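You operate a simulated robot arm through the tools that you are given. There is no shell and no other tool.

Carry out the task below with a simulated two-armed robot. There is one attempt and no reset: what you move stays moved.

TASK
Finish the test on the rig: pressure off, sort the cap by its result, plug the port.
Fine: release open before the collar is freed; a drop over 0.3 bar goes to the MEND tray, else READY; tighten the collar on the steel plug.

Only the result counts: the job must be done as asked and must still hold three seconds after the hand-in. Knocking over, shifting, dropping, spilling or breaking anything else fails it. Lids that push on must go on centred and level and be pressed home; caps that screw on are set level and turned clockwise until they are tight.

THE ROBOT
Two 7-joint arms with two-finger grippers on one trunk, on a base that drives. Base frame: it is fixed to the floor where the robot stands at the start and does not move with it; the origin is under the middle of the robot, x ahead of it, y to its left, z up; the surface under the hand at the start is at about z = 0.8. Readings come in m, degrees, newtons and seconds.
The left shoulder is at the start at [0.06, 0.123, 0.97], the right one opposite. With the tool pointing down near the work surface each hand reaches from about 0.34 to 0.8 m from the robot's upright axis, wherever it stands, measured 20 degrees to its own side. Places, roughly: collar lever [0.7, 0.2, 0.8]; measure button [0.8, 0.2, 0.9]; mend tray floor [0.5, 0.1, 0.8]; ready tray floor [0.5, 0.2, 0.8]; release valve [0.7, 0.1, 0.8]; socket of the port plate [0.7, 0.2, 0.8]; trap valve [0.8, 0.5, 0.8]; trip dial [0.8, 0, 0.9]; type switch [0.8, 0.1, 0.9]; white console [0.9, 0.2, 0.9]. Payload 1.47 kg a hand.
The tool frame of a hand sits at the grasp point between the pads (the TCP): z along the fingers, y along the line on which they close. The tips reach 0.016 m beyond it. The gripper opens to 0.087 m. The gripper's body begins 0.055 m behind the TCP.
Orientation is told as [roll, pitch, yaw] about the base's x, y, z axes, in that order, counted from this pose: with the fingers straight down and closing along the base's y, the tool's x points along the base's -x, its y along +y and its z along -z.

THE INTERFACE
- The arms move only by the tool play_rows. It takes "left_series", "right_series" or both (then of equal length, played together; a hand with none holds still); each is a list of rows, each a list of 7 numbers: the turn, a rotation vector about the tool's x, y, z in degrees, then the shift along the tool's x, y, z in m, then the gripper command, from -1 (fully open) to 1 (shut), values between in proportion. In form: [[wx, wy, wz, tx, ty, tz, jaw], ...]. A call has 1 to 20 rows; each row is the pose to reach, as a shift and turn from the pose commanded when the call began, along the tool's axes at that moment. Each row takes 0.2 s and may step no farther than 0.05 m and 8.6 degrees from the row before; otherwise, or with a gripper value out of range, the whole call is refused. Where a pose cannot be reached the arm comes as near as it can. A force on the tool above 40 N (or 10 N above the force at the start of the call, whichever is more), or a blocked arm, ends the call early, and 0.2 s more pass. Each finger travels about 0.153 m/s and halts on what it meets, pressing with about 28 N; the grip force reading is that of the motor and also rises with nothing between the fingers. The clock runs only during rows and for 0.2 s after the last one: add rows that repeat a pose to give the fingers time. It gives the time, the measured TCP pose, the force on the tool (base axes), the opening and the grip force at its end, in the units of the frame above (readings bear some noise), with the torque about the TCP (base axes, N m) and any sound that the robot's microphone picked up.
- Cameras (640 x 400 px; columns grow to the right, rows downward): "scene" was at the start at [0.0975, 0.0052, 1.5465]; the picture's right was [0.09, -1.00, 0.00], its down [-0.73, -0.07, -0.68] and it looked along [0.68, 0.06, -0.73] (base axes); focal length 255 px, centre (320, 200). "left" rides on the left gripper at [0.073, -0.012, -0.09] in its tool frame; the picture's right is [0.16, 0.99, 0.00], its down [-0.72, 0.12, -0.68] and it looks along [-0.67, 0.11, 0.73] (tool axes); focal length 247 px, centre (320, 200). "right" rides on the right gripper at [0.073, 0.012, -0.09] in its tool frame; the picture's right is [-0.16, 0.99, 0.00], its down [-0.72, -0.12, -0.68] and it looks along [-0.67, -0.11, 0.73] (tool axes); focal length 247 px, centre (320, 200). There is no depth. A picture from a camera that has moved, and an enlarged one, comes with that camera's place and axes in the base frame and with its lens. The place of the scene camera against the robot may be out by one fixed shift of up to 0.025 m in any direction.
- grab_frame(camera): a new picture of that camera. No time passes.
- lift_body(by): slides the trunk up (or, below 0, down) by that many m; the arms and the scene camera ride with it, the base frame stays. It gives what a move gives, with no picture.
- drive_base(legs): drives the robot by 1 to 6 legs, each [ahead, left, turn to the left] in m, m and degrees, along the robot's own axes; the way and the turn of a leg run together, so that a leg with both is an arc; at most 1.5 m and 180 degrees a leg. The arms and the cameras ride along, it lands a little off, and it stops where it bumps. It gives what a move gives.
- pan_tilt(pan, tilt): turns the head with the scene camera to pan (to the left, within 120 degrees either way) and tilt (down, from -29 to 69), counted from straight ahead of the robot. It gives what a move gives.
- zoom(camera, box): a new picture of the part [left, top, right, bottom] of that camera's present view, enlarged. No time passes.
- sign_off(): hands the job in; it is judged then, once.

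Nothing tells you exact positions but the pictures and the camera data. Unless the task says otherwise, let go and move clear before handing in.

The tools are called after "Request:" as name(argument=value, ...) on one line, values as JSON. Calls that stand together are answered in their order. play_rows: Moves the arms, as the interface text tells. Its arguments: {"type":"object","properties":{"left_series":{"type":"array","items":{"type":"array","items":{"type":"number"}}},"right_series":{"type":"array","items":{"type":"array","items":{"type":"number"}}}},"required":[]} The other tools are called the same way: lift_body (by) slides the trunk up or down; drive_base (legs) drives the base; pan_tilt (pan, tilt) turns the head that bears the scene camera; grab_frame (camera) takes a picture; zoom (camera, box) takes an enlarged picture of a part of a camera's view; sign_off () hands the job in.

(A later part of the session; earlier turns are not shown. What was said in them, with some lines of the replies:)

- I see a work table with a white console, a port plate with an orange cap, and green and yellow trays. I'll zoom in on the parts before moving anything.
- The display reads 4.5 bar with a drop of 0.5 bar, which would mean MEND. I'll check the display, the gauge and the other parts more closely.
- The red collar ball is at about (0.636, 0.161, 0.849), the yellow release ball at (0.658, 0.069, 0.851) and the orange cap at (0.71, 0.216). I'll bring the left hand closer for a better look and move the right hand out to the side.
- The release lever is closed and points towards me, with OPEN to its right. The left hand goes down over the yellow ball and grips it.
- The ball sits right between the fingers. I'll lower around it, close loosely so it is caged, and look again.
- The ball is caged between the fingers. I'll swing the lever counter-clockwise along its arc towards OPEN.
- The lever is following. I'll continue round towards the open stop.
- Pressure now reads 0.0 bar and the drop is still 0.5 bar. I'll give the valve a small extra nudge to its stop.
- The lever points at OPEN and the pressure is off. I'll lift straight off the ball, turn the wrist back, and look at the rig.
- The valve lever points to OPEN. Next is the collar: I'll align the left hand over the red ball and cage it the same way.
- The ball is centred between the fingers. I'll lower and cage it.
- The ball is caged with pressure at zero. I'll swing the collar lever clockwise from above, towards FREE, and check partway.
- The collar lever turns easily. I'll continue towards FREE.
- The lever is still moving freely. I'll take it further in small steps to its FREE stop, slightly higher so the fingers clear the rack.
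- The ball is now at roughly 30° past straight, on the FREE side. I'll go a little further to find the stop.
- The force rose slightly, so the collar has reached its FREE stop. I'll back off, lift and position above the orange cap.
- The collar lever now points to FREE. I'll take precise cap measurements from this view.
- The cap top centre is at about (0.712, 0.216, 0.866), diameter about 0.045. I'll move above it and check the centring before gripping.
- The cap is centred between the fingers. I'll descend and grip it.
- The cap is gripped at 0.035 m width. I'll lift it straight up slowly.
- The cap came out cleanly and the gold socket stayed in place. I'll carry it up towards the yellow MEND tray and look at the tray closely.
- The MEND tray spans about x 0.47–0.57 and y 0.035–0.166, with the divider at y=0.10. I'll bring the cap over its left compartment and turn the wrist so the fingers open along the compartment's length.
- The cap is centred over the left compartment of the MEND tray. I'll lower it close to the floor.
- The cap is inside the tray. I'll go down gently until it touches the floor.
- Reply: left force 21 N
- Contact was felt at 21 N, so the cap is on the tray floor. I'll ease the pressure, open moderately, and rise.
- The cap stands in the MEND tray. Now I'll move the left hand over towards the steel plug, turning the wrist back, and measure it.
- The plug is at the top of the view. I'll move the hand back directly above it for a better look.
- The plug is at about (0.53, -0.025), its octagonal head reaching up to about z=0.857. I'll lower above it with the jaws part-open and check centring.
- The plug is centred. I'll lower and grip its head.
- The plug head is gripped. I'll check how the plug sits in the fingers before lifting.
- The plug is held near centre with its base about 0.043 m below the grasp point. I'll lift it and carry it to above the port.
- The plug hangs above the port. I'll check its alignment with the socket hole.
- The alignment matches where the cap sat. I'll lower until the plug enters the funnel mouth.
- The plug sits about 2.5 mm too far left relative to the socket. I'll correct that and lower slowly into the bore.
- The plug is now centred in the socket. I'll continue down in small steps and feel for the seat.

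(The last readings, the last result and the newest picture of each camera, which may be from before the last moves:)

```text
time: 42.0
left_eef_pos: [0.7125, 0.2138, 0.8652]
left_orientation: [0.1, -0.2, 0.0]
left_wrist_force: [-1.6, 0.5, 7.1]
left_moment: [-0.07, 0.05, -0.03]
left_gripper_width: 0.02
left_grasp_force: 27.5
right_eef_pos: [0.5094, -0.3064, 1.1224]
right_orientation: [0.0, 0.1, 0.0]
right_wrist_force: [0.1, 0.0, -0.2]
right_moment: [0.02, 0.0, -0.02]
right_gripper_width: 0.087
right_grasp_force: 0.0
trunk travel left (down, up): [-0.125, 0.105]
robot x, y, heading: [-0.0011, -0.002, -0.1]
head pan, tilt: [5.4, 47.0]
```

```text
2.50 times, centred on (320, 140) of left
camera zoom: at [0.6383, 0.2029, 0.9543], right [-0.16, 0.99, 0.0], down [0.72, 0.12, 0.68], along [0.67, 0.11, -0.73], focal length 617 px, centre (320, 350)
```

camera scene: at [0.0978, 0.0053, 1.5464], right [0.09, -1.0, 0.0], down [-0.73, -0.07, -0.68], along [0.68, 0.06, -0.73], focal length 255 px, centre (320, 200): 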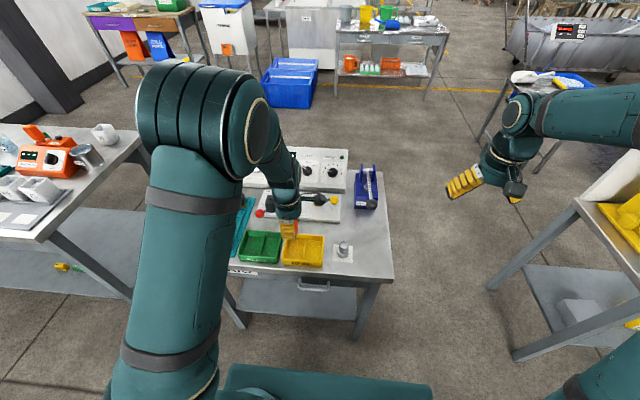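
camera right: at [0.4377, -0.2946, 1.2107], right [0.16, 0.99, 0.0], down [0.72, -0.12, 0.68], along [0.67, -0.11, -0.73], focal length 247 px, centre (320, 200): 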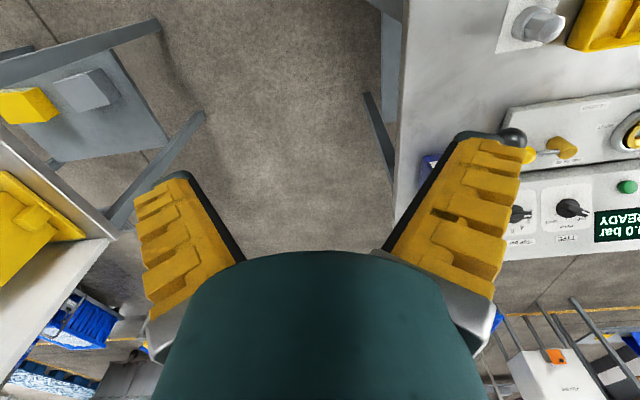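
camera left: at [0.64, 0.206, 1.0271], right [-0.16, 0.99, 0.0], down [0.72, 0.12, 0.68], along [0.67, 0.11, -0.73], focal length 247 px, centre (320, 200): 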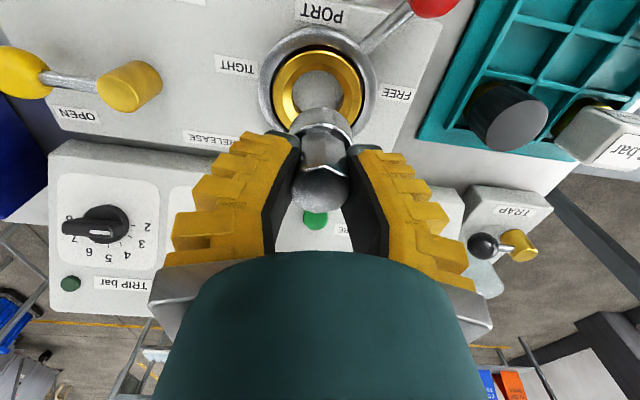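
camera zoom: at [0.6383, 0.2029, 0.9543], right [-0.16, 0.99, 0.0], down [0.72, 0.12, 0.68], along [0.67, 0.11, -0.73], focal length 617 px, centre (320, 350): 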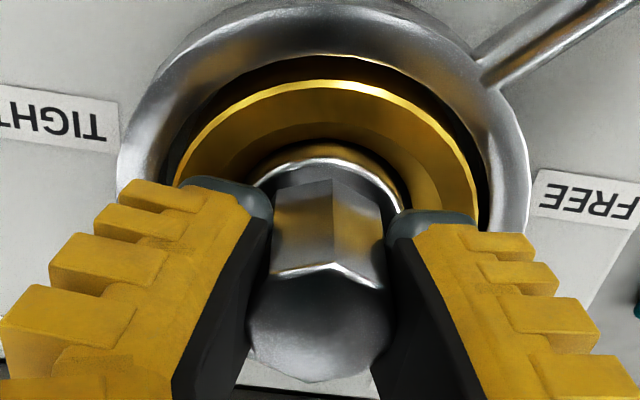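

There is light contact at about 8 N. I'll press a little further to see whether it is the seat or the funnel edge.

Request:
play_rows(left_series=[[0, 0, 0, 0, 0, 0.0015, 1], [0, 0, 0, 0, 0, 0.003, 1]])

Request:
zoom(camera="left", box=[240, 60, 400, 220])

Request:
zoom(camera="scene", box=[252, 170, 316, 210])

```text
time: 42.6
left_eef_pos: [0.7134, 0.2135, 0.8625]
left_orientation: [0.0, -0.3, 0.0]
left_wrist_force: [3.2, 0.7, 18.5]
left_moment: [0.01, -0.05, -0.03]
left_gripper_width: 0.0211
left_grasp_force: 28.3
right_eef_pos: [0.5092, -0.307, 1.1213]
right_orientation: [-0.1, -0.1, 0.0]
right_wrist_force: [-0.8, 0.2, 0.2]
right_moment: [0.04, 0.01, 0.0]
right_gripper_width: 0.0872
right_grasp_force: 0.0
trunk travel left (down, up): [-0.125, 0.105]
robot x, y, heading: [0.0039, 0.005, 0.3]
head pan, tilt: [5.4, 47.0]
```

```text
2.50 times, centred on (320, 140) of left
camera zoom: at [0.6381, 0.2029, 0.9522], right [-0.16, 0.99, 0.0], down [0.72, 0.12, 0.68], along [0.68, 0.11, -0.73], focal length 617 px, centre (320, 350)
```

zoom: 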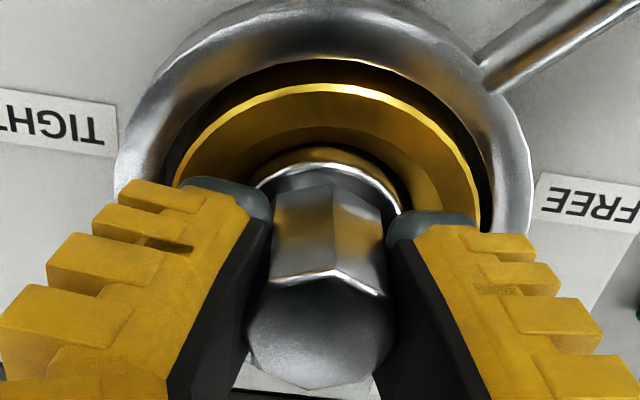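

```text
10.00 times, centred on (284, 190) of scene
camera zoom: at [0.096, 0.0048, 1.5467], right [0.09, -1.0, 0.0], down [-0.73, -0.07, -0.68], along [0.68, 0.06, -0.73], focal length 2552 px, centre (680, 300)
```

zoom: 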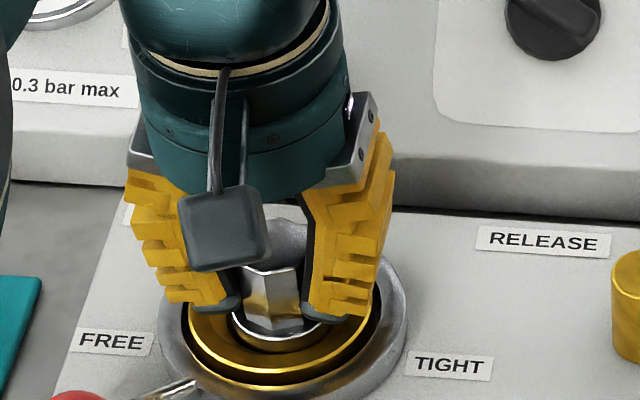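

It keeps moving down, with a slight sideways push towards +x. I'll shift 1 mm that way and press on gently.

Request:
play_rows(left_series=[[0, 0, 0, -0.001, 0, 0, 1], [0, 0, 0, -0.001, 0, 0, 1]])

```text
time: 43.2
left_eef_pos: [0.7135, 0.214, 0.8614]
left_orientation: [0.1, -0.1, 0.0]
left_wrist_force: [4.5, 1.4, 18.1]
left_moment: [0.03, -0.11, 0.01]
left_gripper_width: 0.0211
left_grasp_force: 28.8
right_eef_pos: [0.5098, -0.3071, 1.1223]
right_orientation: [-0.1, -0.1, 0.0]
right_wrist_force: [-0.2, 0.1, -0.9]
right_moment: [0.02, -0.01, -0.02]
right_gripper_width: 0.0871
right_grasp_force: 0.0
trunk travel left (down, up): [-0.125, 0.105]
robot x, y, heading: [-0.0037, 0.0006, -0.2]
head pan, tilt: [5.4, 47.0]
```

Request:
play_rows(left_series=[[0, 0, 0, 0, 0, 0.001, 1], [0, 0, 0, 0, 0, 0.002, 1]])

Request:
zoom(camera="left", box=[240, 60, 400, 220])

Request:
zoom(camera="scene", box=[252, 170, 316, 210])

```text
time: 43.8
left_eef_pos: [0.7135, 0.2135, 0.8594]
left_orientation: [-0.1, 0.0, 0.0]
left_wrist_force: [1.6, 3.5, 18.6]
left_moment: [0.02, 0.02, 0.0]
left_gripper_width: 0.0217
left_grasp_force: 28.1
right_eef_pos: [0.51, -0.3069, 1.1229]
right_orientation: [0.0, 0.0, 0.0]
right_wrist_force: [-0.3, -0.2, 0.4]
right_moment: [0.02, -0.04, 0.02]
right_gripper_width: 0.087
right_grasp_force: 0.0
trunk travel left (down, up): [-0.125, 0.105]
robot x, y, heading: [-0.002, -0.0023, 0.3]
head pan, tilt: [5.4, 47.0]
```

```text
2.50 times, centred on (320, 140) of left
camera zoom: at [0.6384, 0.2028, 0.9487], right [-0.16, 0.99, 0.0], down [0.72, 0.12, 0.68], along [0.67, 0.11, -0.73], focal length 617 px, centre (320, 350)
```

zoom: 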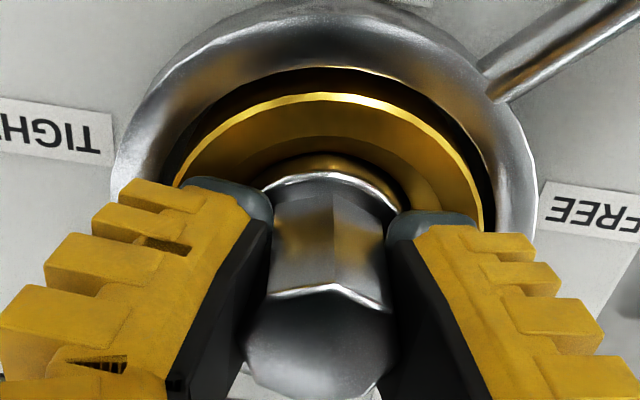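

```text
10.00 times, centred on (284, 190) of scene
camera zoom: at [0.0958, 0.005, 1.5466], right [0.09, -1.0, 0.0], down [-0.73, -0.07, -0.68], along [0.68, 0.06, -0.73], focal length 2552 px, centre (680, 300)
```

zoom: 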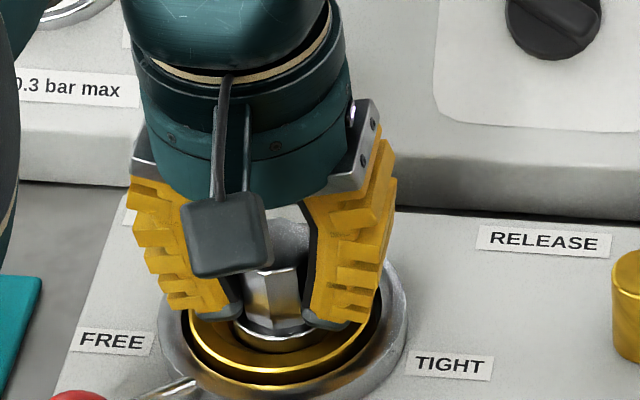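

The force stayed flat while the head rose in the fingers, so the plug is resting on something and slipping slightly. I'll zoom in to judge whether it is seated or caught on the bore edge.

Request:
zoom(camera="left", box=[280, 80, 370, 150])

Request:
zoom(camera="scene", box=[264, 192, 296, 212])

```text
5.71 times, centred on (325, 115) of left
camera zoom: at [0.6384, 0.2028, 0.9487], right [-0.16, 0.99, 0.0], down [0.72, 0.12, 0.68], along [0.67, 0.11, -0.73], focal length 1411 px, centre (291, 686)
```

zoom: 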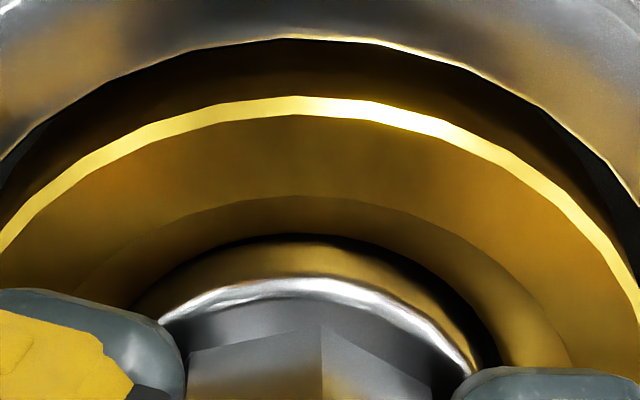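

```text
16.00 times, centred on (280, 202) of scene
camera zoom: at [0.0958, 0.005, 1.5466], right [0.09, -1.0, 0.0], down [-0.73, -0.07, -0.68], along [0.68, 0.06, -0.73], focal length 4082 px, centre (960, 168)
```

zoom: 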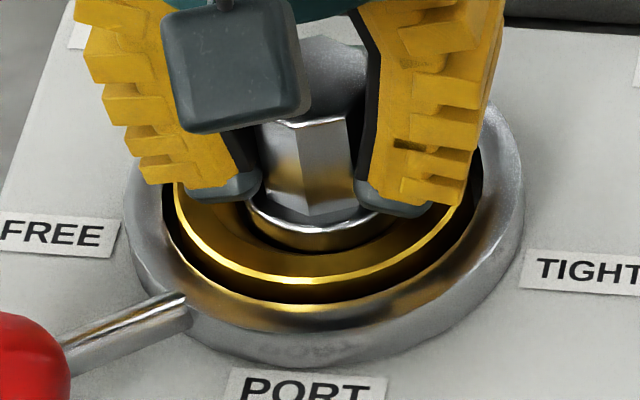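

About half the plug body is inside the bore, with its bottom near plate level, so it looks seated. I'll open just a little to avoid the gold rim, then rise and inspect.

Request:
play_rows(left_series=[[0, 0, 0, 0, 0, -0.002, 1], [0, 0, 0, 0, 0, -0.002, 0.6], [0, 0, 0, 0, 0, -0.002, 0.4], [0, 0, 0, 0, 0, -0.002, 0.4], [0, 0, 0, 0, 0, -0.015, 0.4], [0, 0, 0, 0, 0, -0.03, 0.4], [0, 0, 0, 0, 0, -0.06, 0.3], [0, 0, 0, 0, 0, -0.1, 0]])

Request:
grab_frame(camera="left")

Request:
zoom(camera="left", box=[250, 20, 390, 140])

Request:
zoom(camera="scene", box=[256, 185, 304, 215])

```text
time: 45.6
left_eef_pos: [0.7132, 0.2151, 0.9598]
left_orientation: [-0.1, -0.1, 0.0]
left_wrist_force: [0.3, 0.1, 0.4]
left_moment: [0.0, 0.02, 0.01]
left_gripper_width: 0.049
left_grasp_force: 4.0
right_eef_pos: [0.5099, -0.3059, 1.1228]
right_orientation: [0.0, 0.0, 0.0]
right_wrist_force: [-0.4, -0.1, -0.4]
right_moment: [-0.03, 0.0, -0.02]
right_gripper_width: 0.0872
right_grasp_force: 0.1
trunk travel left (down, up): [-0.125, 0.105]
robot x, y, heading: [0.0009, -0.003, 0.1]
head pan, tilt: [5.4, 47.0]
```

```text
taken
camera left: at [0.6379, 0.2037, 1.0489], right [-0.16, 0.99, 0.0], down [0.72, 0.12, 0.68], along [0.67, 0.11, -0.73], focal length 247 px, centre (320, 200)
```

left: 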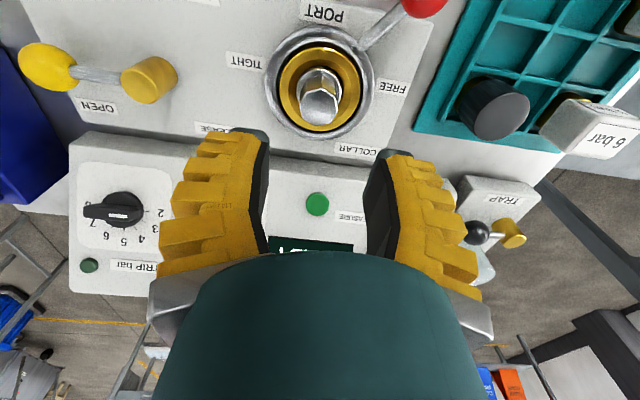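

```text
3.33 times, centred on (320, 80) of left
camera zoom: at [0.6379, 0.2037, 1.0489], right [-0.16, 0.99, 0.0], down [0.72, 0.12, 0.68], along [0.67, 0.11, -0.73], focal length 823 px, centre (320, 600)
```

zoom: 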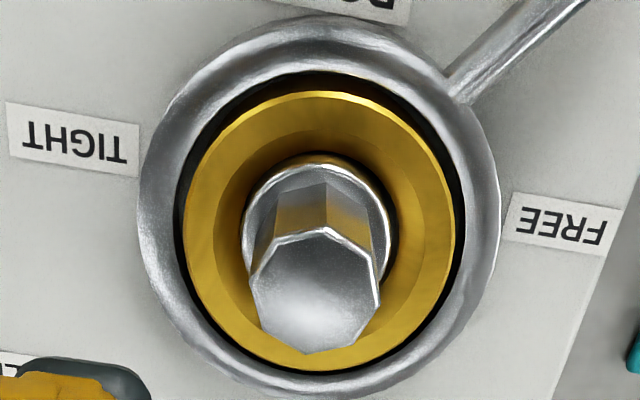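

```text
13.33 times, centred on (280, 200) of scene
camera zoom: at [0.0969, 0.0051, 1.5465], right [0.09, -1.0, 0.0], down [-0.73, -0.07, -0.68], along [0.68, 0.06, -0.73], focal length 3402 px, centre (853, 200)
```

zoom: 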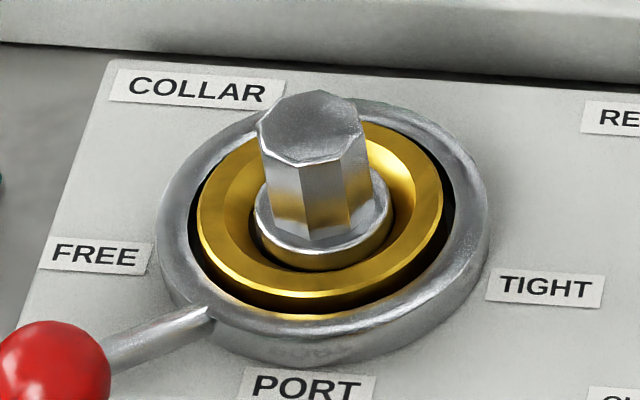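

The plug sits centred and level in the socket. To be sure it's home, I'll close the fingers and press down gently on its top.

Request:
play_rows(left_series=[[0, 0, 0, 0, 0, 0.0, 1], [0, 0, 0, 0, 0, 0.02, 1], [0, 0, 0, 0, 0, 0.045, 1], [0, 0, 0, 0, 0, 0.06, 1], [0, 0, 0, 0, 0, 0.066, 1]])

Request:
grab_frame(camera="left")

Request:
zoom(camera="scene", box=[256, 175, 304, 215])

```text
time: 46.8
left_eef_pos: [0.7131, 0.2136, 0.8916]
left_orientation: [0.0, 0.0, 0.0]
left_wrist_force: [0.4, 0.1, 0.4]
left_moment: [0.01, 0.02, 0.01]
left_gripper_width: 0.0
left_grasp_force: 28.4
right_eef_pos: [0.5108, -0.3066, 1.1216]
right_orientation: [-0.1, 0.1, 0.0]
right_wrist_force: [-0.5, -0.6, -0.1]
right_moment: [0.01, -0.01, 0.01]
right_gripper_width: 0.0871
right_grasp_force: 0.0
trunk travel left (down, up): [-0.125, 0.105]
robot x, y, heading: [0.0005, 0.0001, 0.1]
head pan, tilt: [5.4, 47.0]
```

```text
taken
camera left: at [0.6392, 0.2032, 0.9815], right [-0.16, 0.99, 0.0], down [0.72, 0.12, 0.68], along [0.67, 0.11, -0.73], focal length 247 px, centre (320, 200)
```

left: 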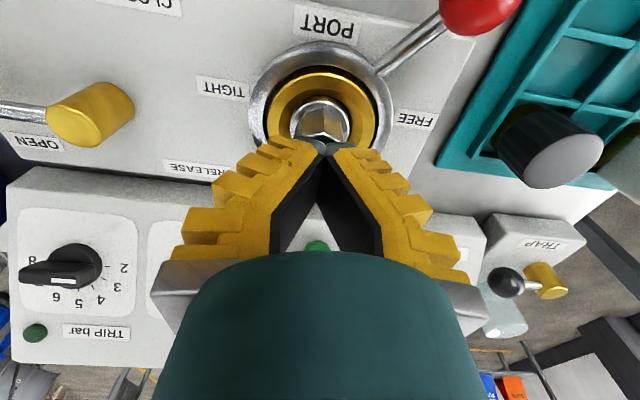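

```text
10.00 times, centred on (280, 195) of scene
camera zoom: at [0.0975, 0.0052, 1.5465], right [0.09, -1.0, 0.0], down [-0.73, -0.07, -0.68], along [0.68, 0.06, -0.73], focal length 2552 px, centre (720, 250)
```

zoom: 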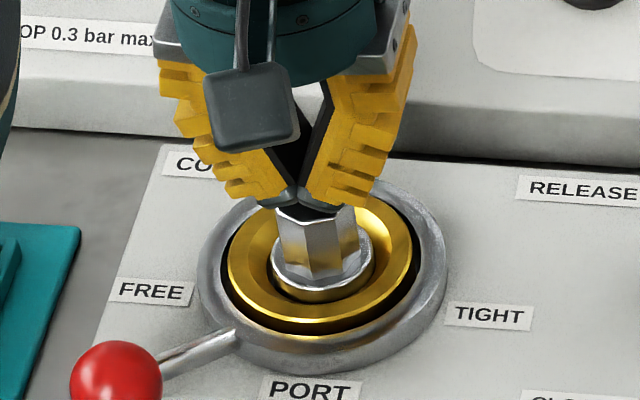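

The closed tips are just above the plug's head. I'll press down in small steps.

Request:
play_rows(left_series=[[0, 0, 0, 0, 0, 0.003, 1], [0, 0, 0, 0, 0, 0.006, 1]])

```text
time: 47.4
left_eef_pos: [0.7148, 0.2145, 0.8857]
left_orientation: [0.0, 0.0, 0.0]
left_wrist_force: [0.5, 0.1, 0.0]
left_moment: [-0.02, -0.02, 0.02]
left_gripper_width: 0.0003
left_grasp_force: 28.0
right_eef_pos: [0.5113, -0.307, 1.1218]
right_orientation: [0.0, 0.0, 0.0]
right_wrist_force: [0.0, 0.7, -0.3]
right_moment: [-0.02, 0.01, 0.05]
right_gripper_width: 0.0871
right_grasp_force: 0.0
trunk travel left (down, up): [-0.125, 0.105]
robot x, y, heading: [-0.0009, 0.0003, 0.5]
head pan, tilt: [5.4, 47.0]
```

Request:
play_rows(left_series=[[0, 0, 0, 0, 0, 0.002, 1], [0, 0, 0, 0, 0, 0.004, 1]])

```text
time: 48.0
left_eef_pos: [0.7142, 0.2143, 0.8845]
left_orientation: [0.1, -0.2, 0.0]
left_wrist_force: [0.0, 0.5, 7.1]
left_moment: [-0.01, 0.0, 0.03]
left_gripper_width: 0.0061
left_grasp_force: 27.8
right_eef_pos: [0.5093, -0.3079, 1.1226]
right_orientation: [-0.1, 0.1, 0.0]
right_wrist_force: [0.3, 0.5, -0.2]
right_moment: [-0.01, 0.03, 0.0]
right_gripper_width: 0.0869
right_grasp_force: 0.1
trunk travel left (down, up): [-0.125, 0.105]
robot x, y, heading: [-0.0017, 0.0007, 0.1]
head pan, tilt: [5.4, 47.0]
```

Request:
play_rows(left_series=[[0, 0, 0, 0, 0, 0.0015, 1], [0, 0, 0, 0, 0, 0.003, 1]])

Request:
zoom(camera="scene", box=[256, 175, 304, 215])

Request:
zoom(camera="left", box=[240, 30, 400, 190])

```text
time: 48.6
left_eef_pos: [0.7157, 0.2137, 0.8838]
left_orientation: [0.0, -0.4, 0.0]
left_wrist_force: [0.3, -0.2, 21.0]
left_moment: [0.0, 0.06, 0.03]
left_gripper_width: 0.0062
left_grasp_force: 27.8
right_eef_pos: [0.5096, -0.3074, 1.1231]
right_orientation: [0.0, -0.1, 0.0]
right_wrist_force: [-0.4, 0.3, -0.3]
right_moment: [0.01, 0.03, 0.01]
right_gripper_width: 0.0868
right_grasp_force: 0.0
trunk travel left (down, up): [-0.125, 0.105]
robot x, y, heading: [-0.0002, 0.0016, 0.2]
head pan, tilt: [5.4, 47.0]
```

```text
10.00 times, centred on (280, 195) of scene
camera zoom: at [0.0952, 0.0046, 1.5468], right [0.09, -1.0, 0.0], down [-0.73, -0.07, -0.68], along [0.68, 0.06, -0.73], focal length 2552 px, centre (720, 250)
```

zoom: 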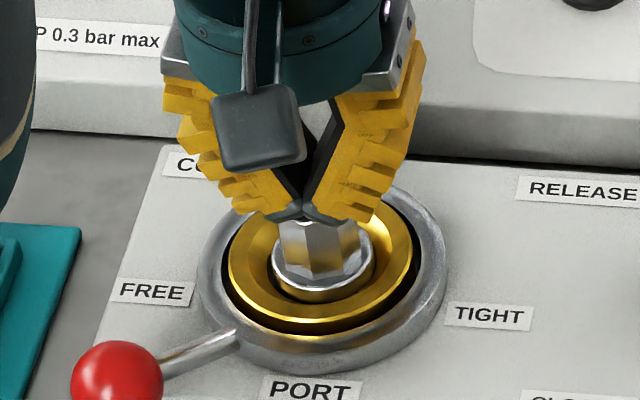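

```text
2.50 times, centred on (320, 110) of left
camera zoom: at [0.6395, 0.2023, 0.9725], right [-0.16, 0.99, 0.0], down [0.72, 0.12, 0.68], along [0.68, 0.11, -0.73], focal length 617 px, centre (320, 425)
```

zoom: 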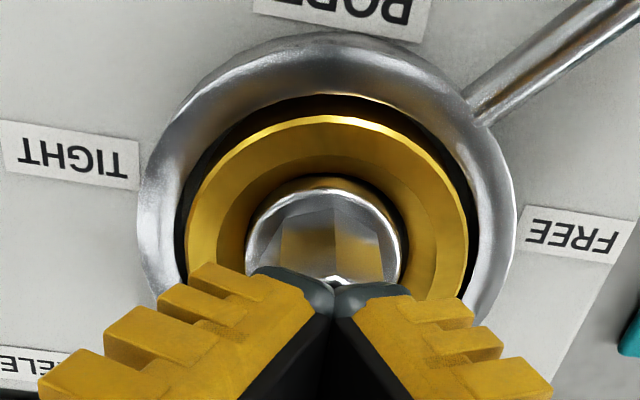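

The plug resists at 21 N without moving, so it is home. I'll lift and move over the collar ball, aligned for tightening.

Request:
play_rows(left_series=[[0, 0, 0, 0, 0, -0.03, 1], [0, 0, 0, 0, 0, -0.07, 0.5], [0, 0, 0, 0.0, 0, -0.1, 0], [0, 0, 8, 0.02, 0.014, -0.1, -0.3], [0, 0, 16, 0.04, 0.028, -0.1, -0.4], [0, 0, 24, 0.06, 0.042, -0.1, -0.4], [0, 0, 32, 0.0775, 0.054, -0.08, -0.4], [0, 0, 36, 0.0775, 0.054, -0.04, -0.4], [0, 0, 36, 0.0775, 0.054, -0.015, -0.4]])

Request:
grab_frame(camera="left")

Request:
zoom(camera="scene", box=[220, 160, 348, 240])

```text
time: 50.6
left_eef_pos: [0.6351, 0.2672, 0.895]
left_orientation: [0.1, 0.0, -36.1]
left_wrist_force: [-0.4, -0.4, 0.5]
left_moment: [-0.03, -0.04, -0.04]
left_gripper_width: 0.0653
left_grasp_force: 2.9
right_eef_pos: [0.5107, -0.3072, 1.1219]
right_orientation: [0.0, 0.0, 0.1]
right_wrist_force: [0.4, -0.1, -0.4]
right_moment: [0.0, -0.01, 0.01]
right_gripper_width: 0.087
right_grasp_force: 0.2
trunk travel left (down, up): [-0.125, 0.105]
robot x, y, heading: [-0.0026, 0.0011, 0.1]
head pan, tilt: [5.4, 47.0]
```

```text
taken
camera left: at [0.5688, 0.301, 0.9837], right [0.45, 0.89, 0.0], down [0.65, -0.33, 0.68], along [0.61, -0.31, -0.73], focal length 247 px, centre (320, 200)
```

left: 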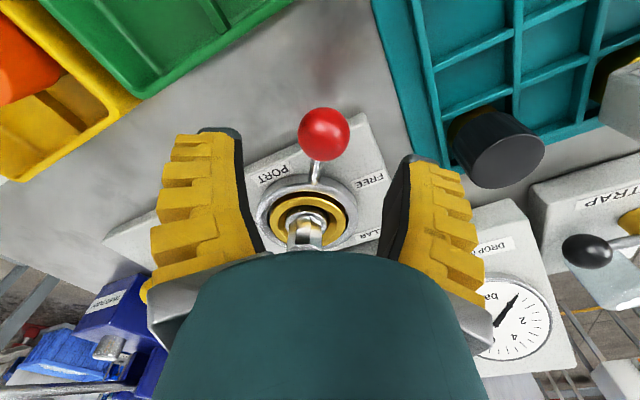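

```text
5.00 times, centred on (284, 200) of scene
camera zoom: at [0.0975, 0.0054, 1.5465], right [0.09, -1.0, 0.0], down [-0.73, -0.07, -0.68], along [0.68, 0.06, -0.73], focal length 1276 px, centre (500, 200)
```

zoom: 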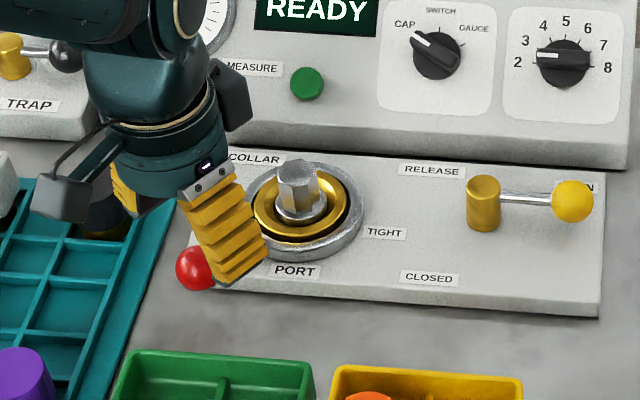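

The ball is well centred. I'll narrow the jaws, lower around it, and cage it.

Request:
play_rows(left_series=[[0, 0, 0, 0.001, 0.001, 0, 0], [0, 0, 0, 0.001, 0.001, 0.02, 0], [0, 0, 0, 0.001, 0.001, 0.038, 0], [0, 0, 0, 0.001, 0.001, 0.038, 0.15]])

Request:
grab_frame(camera="left")

```text
time: 51.6
left_eef_pos: [0.6359, 0.2702, 0.8564]
left_orientation: [-0.1, 0.0, -35.9]
left_wrist_force: [0.1, -0.4, 0.9]
left_moment: [-0.03, 0.0, -0.02]
left_gripper_width: 0.0424
left_grasp_force: 4.5
right_eef_pos: [0.5095, -0.3066, 1.1218]
right_orientation: [-0.1, 0.0, 0.0]
right_wrist_force: [-1.0, -0.4, 0.2]
right_moment: [0.0, 0.0, -0.01]
right_gripper_width: 0.0872
right_grasp_force: 0.1
trunk travel left (down, up): [-0.125, 0.105]
robot x, y, heading: [0.0028, 0.0002, -0.2]
head pan, tilt: [5.4, 47.0]
```

```text
taken
camera left: at [0.5685, 0.3041, 0.9466], right [0.45, 0.89, 0.0], down [0.65, -0.33, 0.68], along [0.61, -0.31, -0.73], focal length 247 px, centre (320, 200)
```

left: 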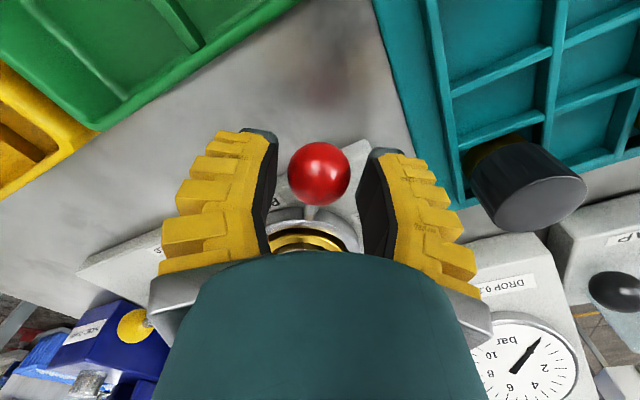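

The ball is caged. I'll swing the lever counter-clockwise towards TIGHT.

Request:
play_rows(left_series=[[0, 0, -6, -0.0005, -0.0098, 0, 0.15], [0, 0, -12, -0.0021, -0.0195, 0, 0.15], [0, 0, -18, -0.0046, -0.029, 0, 0.15], [0, 0, -24, -0.0081, -0.0382, 0, 0.15], [0, 0, -30, -0.0126, -0.047, 0.001, 0.15], [0, 0, -36, -0.018, -0.0553, 0.002, 0.15], [0, 0, -42, -0.0241, -0.0629, 0.003, 0.15], [0, 0, -48, -0.0311, -0.0699, 0.003, 0.15], [0, 0, -54, -0.0387, -0.076, 0.003, 0.15]])

Request:
grab_frame(camera="left")

Request:
zoom(camera="scene", box=[220, 160, 348, 240])

```text
time: 53.6
left_eef_pos: [0.6235, 0.184, 0.8538]
left_orientation: [0.0, 0.1, 18.1]
left_wrist_force: [-0.2, 0.4, 0.8]
left_moment: [-0.01, 0.01, 0.0]
left_gripper_width: 0.0429
left_grasp_force: 4.1
right_eef_pos: [0.5111, -0.3079, 1.1212]
right_orientation: [0.0, 0.1, 0.0]
right_wrist_force: [0.0, -0.1, -0.3]
right_moment: [0.06, -0.01, 0.01]
right_gripper_width: 0.0871
right_grasp_force: 0.0
trunk travel left (down, up): [-0.125, 0.105]
robot x, y, heading: [-0.0019, 0.0019, -0.1]
head pan, tilt: [5.4, 47.0]
```

```text
taken
camera left: at [0.5563, 0.151, 0.9435], right [-0.46, 0.89, 0.0], down [0.65, 0.33, 0.68], along [0.61, 0.31, -0.73], focal length 247 px, centre (320, 200)
```

left: 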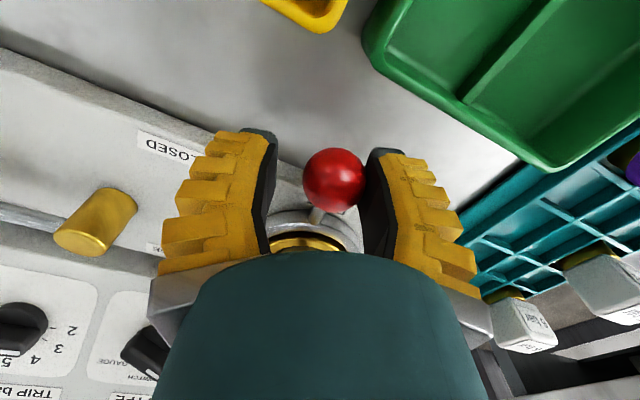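

```text
5.00 times, centred on (284, 200) of scene
camera zoom: at [0.0976, 0.0049, 1.5465], right [0.09, -1.0, 0.0], down [-0.73, -0.07, -0.68], along [0.68, 0.06, -0.73], focal length 1276 px, centre (500, 200)
```

zoom: 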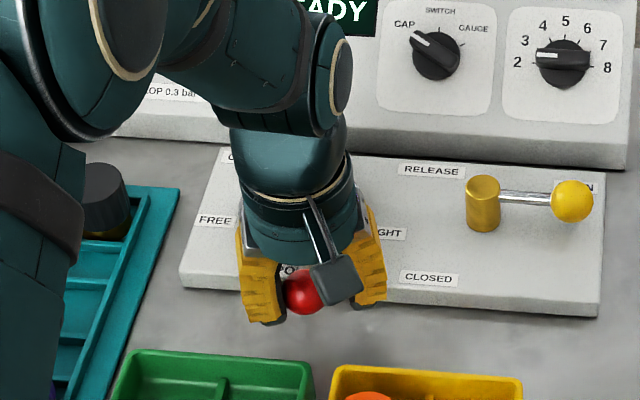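

It's moving freely. I'll continue to the TIGHT stop.

Request:
play_rows(left_series=[[0, 0, -6, -0.0005, -0.0098, 0, 0.15], [0, 0, -12, -0.0021, -0.0195, 0, 0.15], [0, 0, -18, -0.0046, -0.029, 0, 0.15], [0, 0, -23, -0.0075, -0.0367, 0, 0.15]])

Request:
grab_frame(camera="left")

```text
time: 54.6
left_eef_pos: [0.6411, 0.1544, 0.8544]
left_orientation: [0.1, 0.0, 41.0]
left_wrist_force: [-0.2, 1.6, -0.2]
left_moment: [0.03, -0.02, -0.02]
left_gripper_width: 0.0445
left_grasp_force: 5.6
right_eef_pos: [0.5112, -0.3063, 1.1208]
right_orientation: [0.1, 0.0, 0.0]
right_wrist_force: [0.8, -0.5, -0.2]
right_moment: [0.01, 0.03, -0.01]
right_gripper_width: 0.0868
right_grasp_force: 0.0
trunk travel left (down, up): [-0.125, 0.105]
robot x, y, heading: [0.0007, -0.0001, -0.2]
head pan, tilt: [5.4, 47.0]
```

```text
taken
camera left: at [0.5928, 0.0978, 0.9434], right [-0.77, 0.64, 0.0], down [0.47, 0.56, 0.68], along [0.43, 0.52, -0.73], focal length 247 px, centre (320, 200)
```

left: 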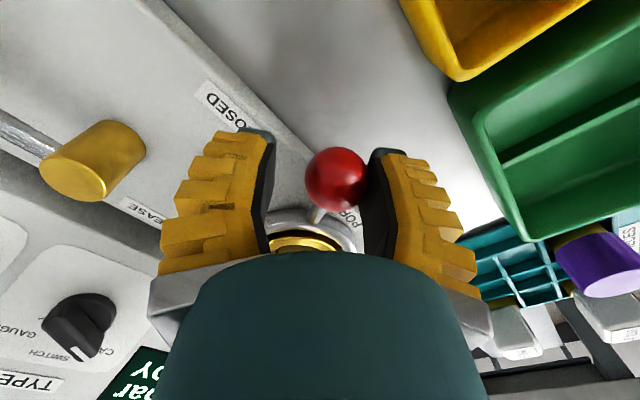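

The lever is just reaching its stop. I'll push a bit further to make it firmly tight.

Request:
play_rows(left_series=[[0, 0, -3, -0.0002, -0.005, 0, 0.15], [0, 0, -6, -0.0005, -0.0098, 0, 0.15]])

Request:
grab_frame(camera="left")

```text
time: 55.2
left_eef_pos: [0.6476, 0.1486, 0.855]
left_orientation: [0.2, 0.1, 47.2]
left_wrist_force: [-6.9, 16.0, 1.5]
left_moment: [0.16, -0.09, -0.21]
left_gripper_width: 0.0548
left_grasp_force: 13.9
right_eef_pos: [0.5099, -0.3042, 1.1222]
right_orientation: [-0.1, 0.0, 0.0]
right_wrist_force: [-0.4, -0.2, -0.1]
right_moment: [0.01, 0.01, 0.0]
right_gripper_width: 0.0871
right_grasp_force: 0.1
trunk travel left (down, up): [-0.125, 0.105]
robot x, y, heading: [-0.0027, 0.0019, 0.2]
head pan, tilt: [5.4, 47.0]
```

```text
taken
camera left: at [0.6047, 0.0889, 0.9434], right [-0.83, 0.56, 0.0], down [0.41, 0.61, 0.68], along [0.38, 0.57, -0.73], focal length 247 px, centre (320, 200)
```

left: 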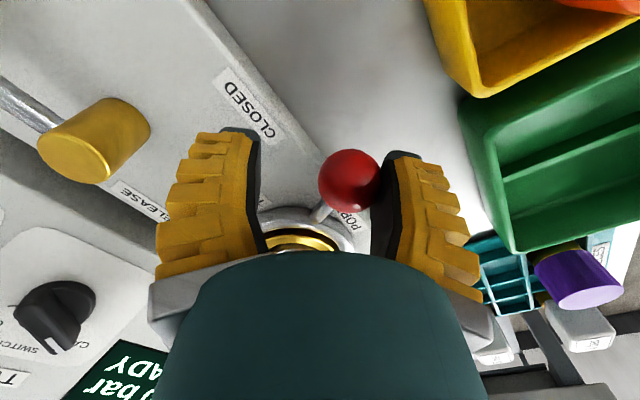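

The lever is against its stop at about 17 N, and the ball is back at its original tight position. I'll back off and lift clear.

Request:
play_rows(left_series=[[0, 0, 3, -0.0001, 0.006, 0, 0.1], [0, 0, 5, -0.0002, 0.012, 0, 0.0], [0, 0, 5, -0.0002, 0.012, -0.03, 0.0], [0, 0, 5, -0.0002, 0.012, -0.07, -0.2], [0, 0, 5, 0.03, 0.012, -0.11, -0.4], [0, 0, 13, 0.07, 0.012, -0.15, -0.6], [0, 0, 21, 0.1, 0.03, -0.18, -0.6], [0, 0, 29, 0.1, 0.06, -0.2, -0.6], [0, 0, 37, 0.1, 0.1, -0.22, -0.6], [0, 0, 45, 0.1, 0.14, -0.24, -0.6]])

Request:
grab_frame(camera="left")

Request:
grab_frame(camera="scene")

Request:
zoom(camera="scene", box=[170, 140, 390, 290])

```text
refused: row 5 steps farther than a row can; nothing moved
```

```text
taken
camera left: at [0.6047, 0.0889, 0.9434], right [-0.83, 0.56, 0.0], down [0.41, 0.61, 0.68], along [0.38, 0.57, -0.73], focal length 247 px, centre (320, 200)
```

left: 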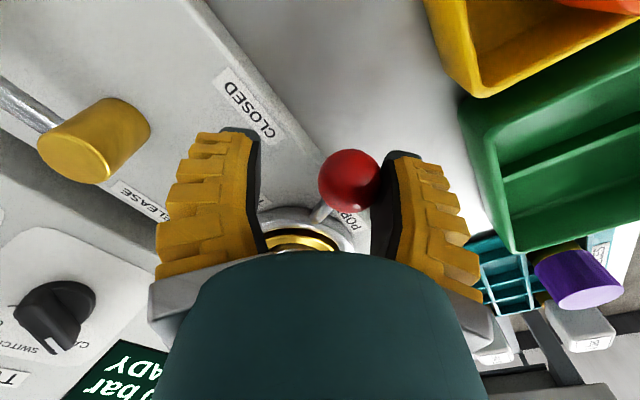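

```text
taken
camera scene: at [0.0965, 0.0072, 1.5465], right [0.1, -1.0, 0.0], down [-0.73, -0.07, -0.68], along [0.68, 0.06, -0.73], focal length 255 px, centre (320, 200)
```

scene: 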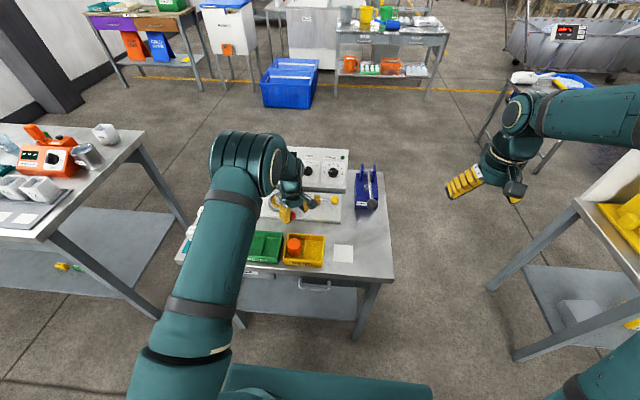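

```text
2.67 times, centred on (280, 215) of scene
camera zoom: at [0.0965, 0.0072, 1.5465], right [0.1, -1.0, 0.0], down [-0.73, -0.07, -0.68], along [0.68, 0.06, -0.73], focal length 680 px, centre (427, 160)
```

zoom: 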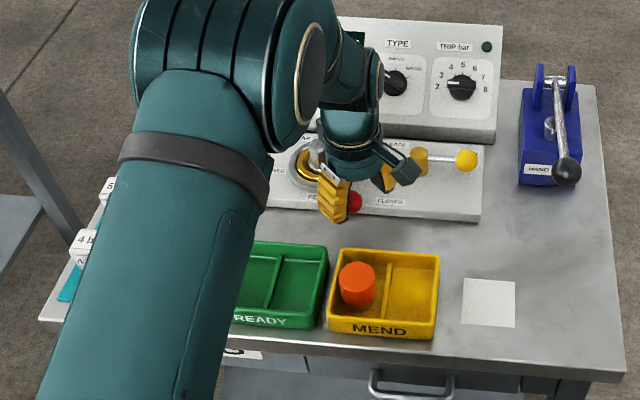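

I exceeded the step limit, so nothing moved. I'll repeat the retreat with smaller steps.

Request:
play_rows(left_series=[[0, 0, 2, 0, 0.005, 0, 0.1], [0, 0, 4, 0, 0.009, 0, -0.1], [0, 0, 4, 0, 0.009, -0.03, -0.1], [0, 0, 4, 0, 0.009, -0.07, -0.2], [0, 0, 4, 0, 0.009, -0.11, -0.4], [0, 0, 11, 0.02, 0.009, -0.145, -0.6], [0, 0, 19, 0.05, 0.015, -0.17, -0.6], [0, 0, 27, 0.08, 0.04, -0.18, -0.6], [0, 0, 35, 0.09, 0.08, -0.19, -0.6], [0, 0, 43, 0.09, 0.12, -0.2, -0.6], [0, 0, 45, 0.09, 0.16, -0.21, -0.6]])

Request:
grab_frame(camera="left")

Request:
grab_frame(camera="scene")

Request:
zoom(camera="scene", box=[170, 140, 390, 290])

```text
time: 57.6
left_eef_pos: [0.4693, 0.1919, 1.063]
left_orientation: [-0.1, -0.1, 1.8]
left_wrist_force: [-0.7, -0.1, 0.7]
left_moment: [-0.03, -0.01, 0.02]
left_gripper_width: 0.073
left_grasp_force: 2.0
right_eef_pos: [0.5096, -0.3067, 1.1223]
right_orientation: [0.0, -0.1, 0.0]
right_wrist_force: [-0.8, 0.9, -0.2]
right_moment: [-0.01, -0.03, -0.02]
right_gripper_width: 0.087
right_grasp_force: 0.0
trunk travel left (down, up): [-0.125, 0.105]
robot x, y, heading: [-0.0033, 0.0007, -0.2]
head pan, tilt: [5.4, 47.0]
```

```text
taken
camera left: at [0.3944, 0.1784, 1.1518], right [-0.19, 0.98, 0.0], down [0.72, 0.14, 0.68], along [0.67, 0.13, -0.73], focal length 247 px, centre (320, 200)
```

left: 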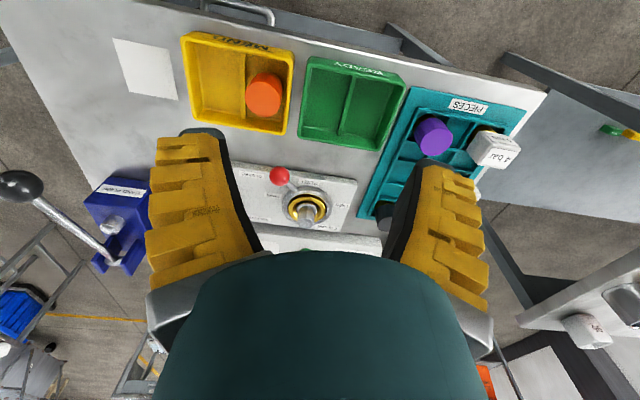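

```text
taken
camera scene: at [0.0962, 0.0061, 1.5466], right [0.09, -1.0, 0.0], down [-0.73, -0.07, -0.68], along [0.68, 0.06, -0.73], focal length 255 px, centre (320, 200)
```

scene: 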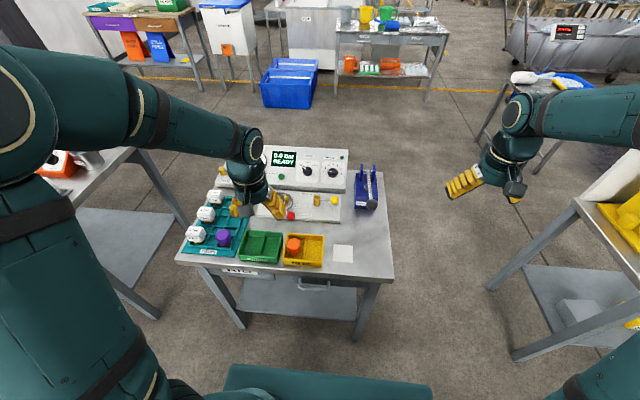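

```text
2.67 times, centred on (280, 215) of scene
camera zoom: at [0.0962, 0.0061, 1.5466], right [0.09, -1.0, 0.0], down [-0.73, -0.07, -0.68], along [0.68, 0.06, -0.73], focal length 680 px, centre (427, 160)
```

zoom: 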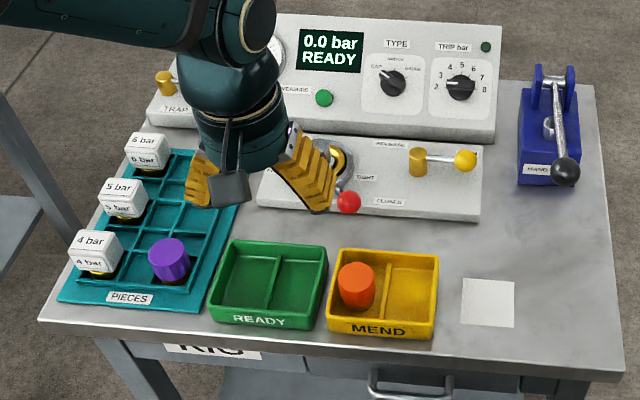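

All the pieces look undisturbed. I'll move the hand fully clear and take a final look at the port.

Request:
play_rows(left_series=[[0, 0, 0, 0, 0.04, -0.02, -0.6], [0, 0, 0, 0, 0.08, -0.04, -0.6], [0, 0, 0, 0, 0.12, -0.06, -0.6], [0, 0, 0, 0, 0.15, -0.08, -0.6]])

Request:
zoom(camera="scene", box=[220, 140, 380, 240])

Request:
zoom(camera="scene", box=[256, 185, 304, 215])

Request:
zoom(camera="scene", box=[170, 140, 390, 290])

```text
time: 58.6
left_eef_pos: [0.465, 0.3403, 1.1421]
left_orientation: [0.0, 0.0, 2.0]
left_wrist_force: [0.1, 0.0, 0.6]
left_moment: [0.02, 0.02, 0.02]
left_gripper_width: 0.073
left_grasp_force: 2.6
right_eef_pos: [0.5104, -0.3062, 1.1218]
right_orientation: [0.1, 0.0, 0.0]
right_wrist_force: [0.0, 0.5, 0.7]
right_moment: [0.0, 0.02, -0.01]
right_gripper_width: 0.0869
right_grasp_force: 0.1
trunk travel left (down, up): [-0.125, 0.105]
robot x, y, heading: [-0.001, -0.0019, -0.1]
head pan, tilt: [5.4, 47.0]
```

```text
4.00 times, centred on (300, 190) of scene
camera zoom: at [0.0973, 0.0054, 1.5465], right [0.09, -1.0, 0.0], down [-0.73, -0.07, -0.68], along [0.68, 0.06, -0.73], focal length 1021 px, centre (400, 240)
```

zoom: 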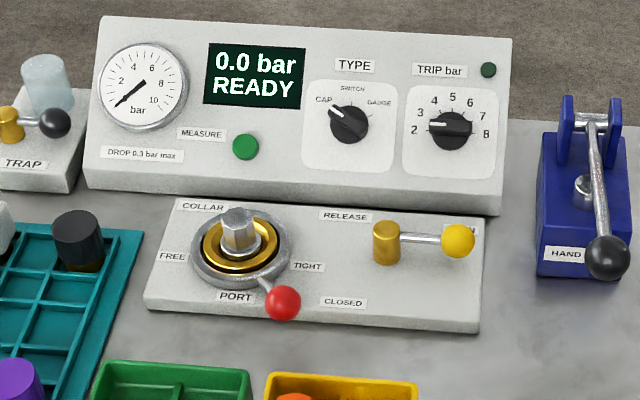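

```text
13.33 times, centred on (280, 200) of scene
camera zoom: at [0.0973, 0.0054, 1.5465], right [0.09, -1.0, 0.0], down [-0.73, -0.07, -0.68], along [0.68, 0.06, -0.73], focal length 3402 px, centre (853, 200)
```

zoom: 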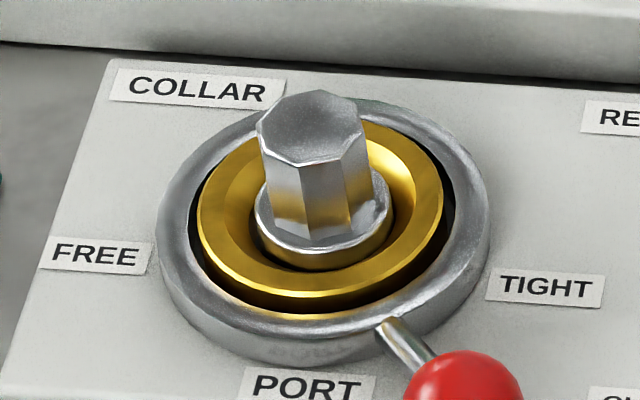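

```text
2.67 times, centred on (280, 215) of scene
camera zoom: at [0.0973, 0.0054, 1.5465], right [0.09, -1.0, 0.0], down [-0.73, -0.07, -0.68], along [0.68, 0.06, -0.73], focal length 680 px, centre (427, 160)
```

zoom: 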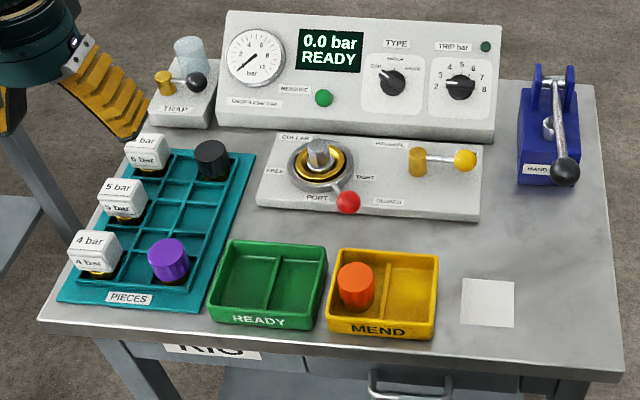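

Everything matches the task: the release is open at 0.0 bar, the cap stands in MEND (0.5 bar drop), and the steel plug is seated with the collar at TIGHT. Both hands are clear, so I'm handing in.

Request:
sign_off()

```text
The job is handed in.
```

The test is finished and handed in. In the last pictures everything was where it should be.

- **Pressure:** I opened the release before touching the collar. The console read 0.0 bar, and I left the release open.
- **Cap:** the result was a 0.5 bar drop, over the 0.3 bar limit, so the orange cap stands upright in the MEND tray.
- **Port:** the steel plug is in the socket. It looked centred and level, and it didn't move when I pressed on it with about 21 N.
- **Collar:** I turned the lever to TIGHT until it stopped firmly at about 17 N, which is the same position it had at the start.

Nothing else on the table looked moved, and both hands were clear before I handed in.
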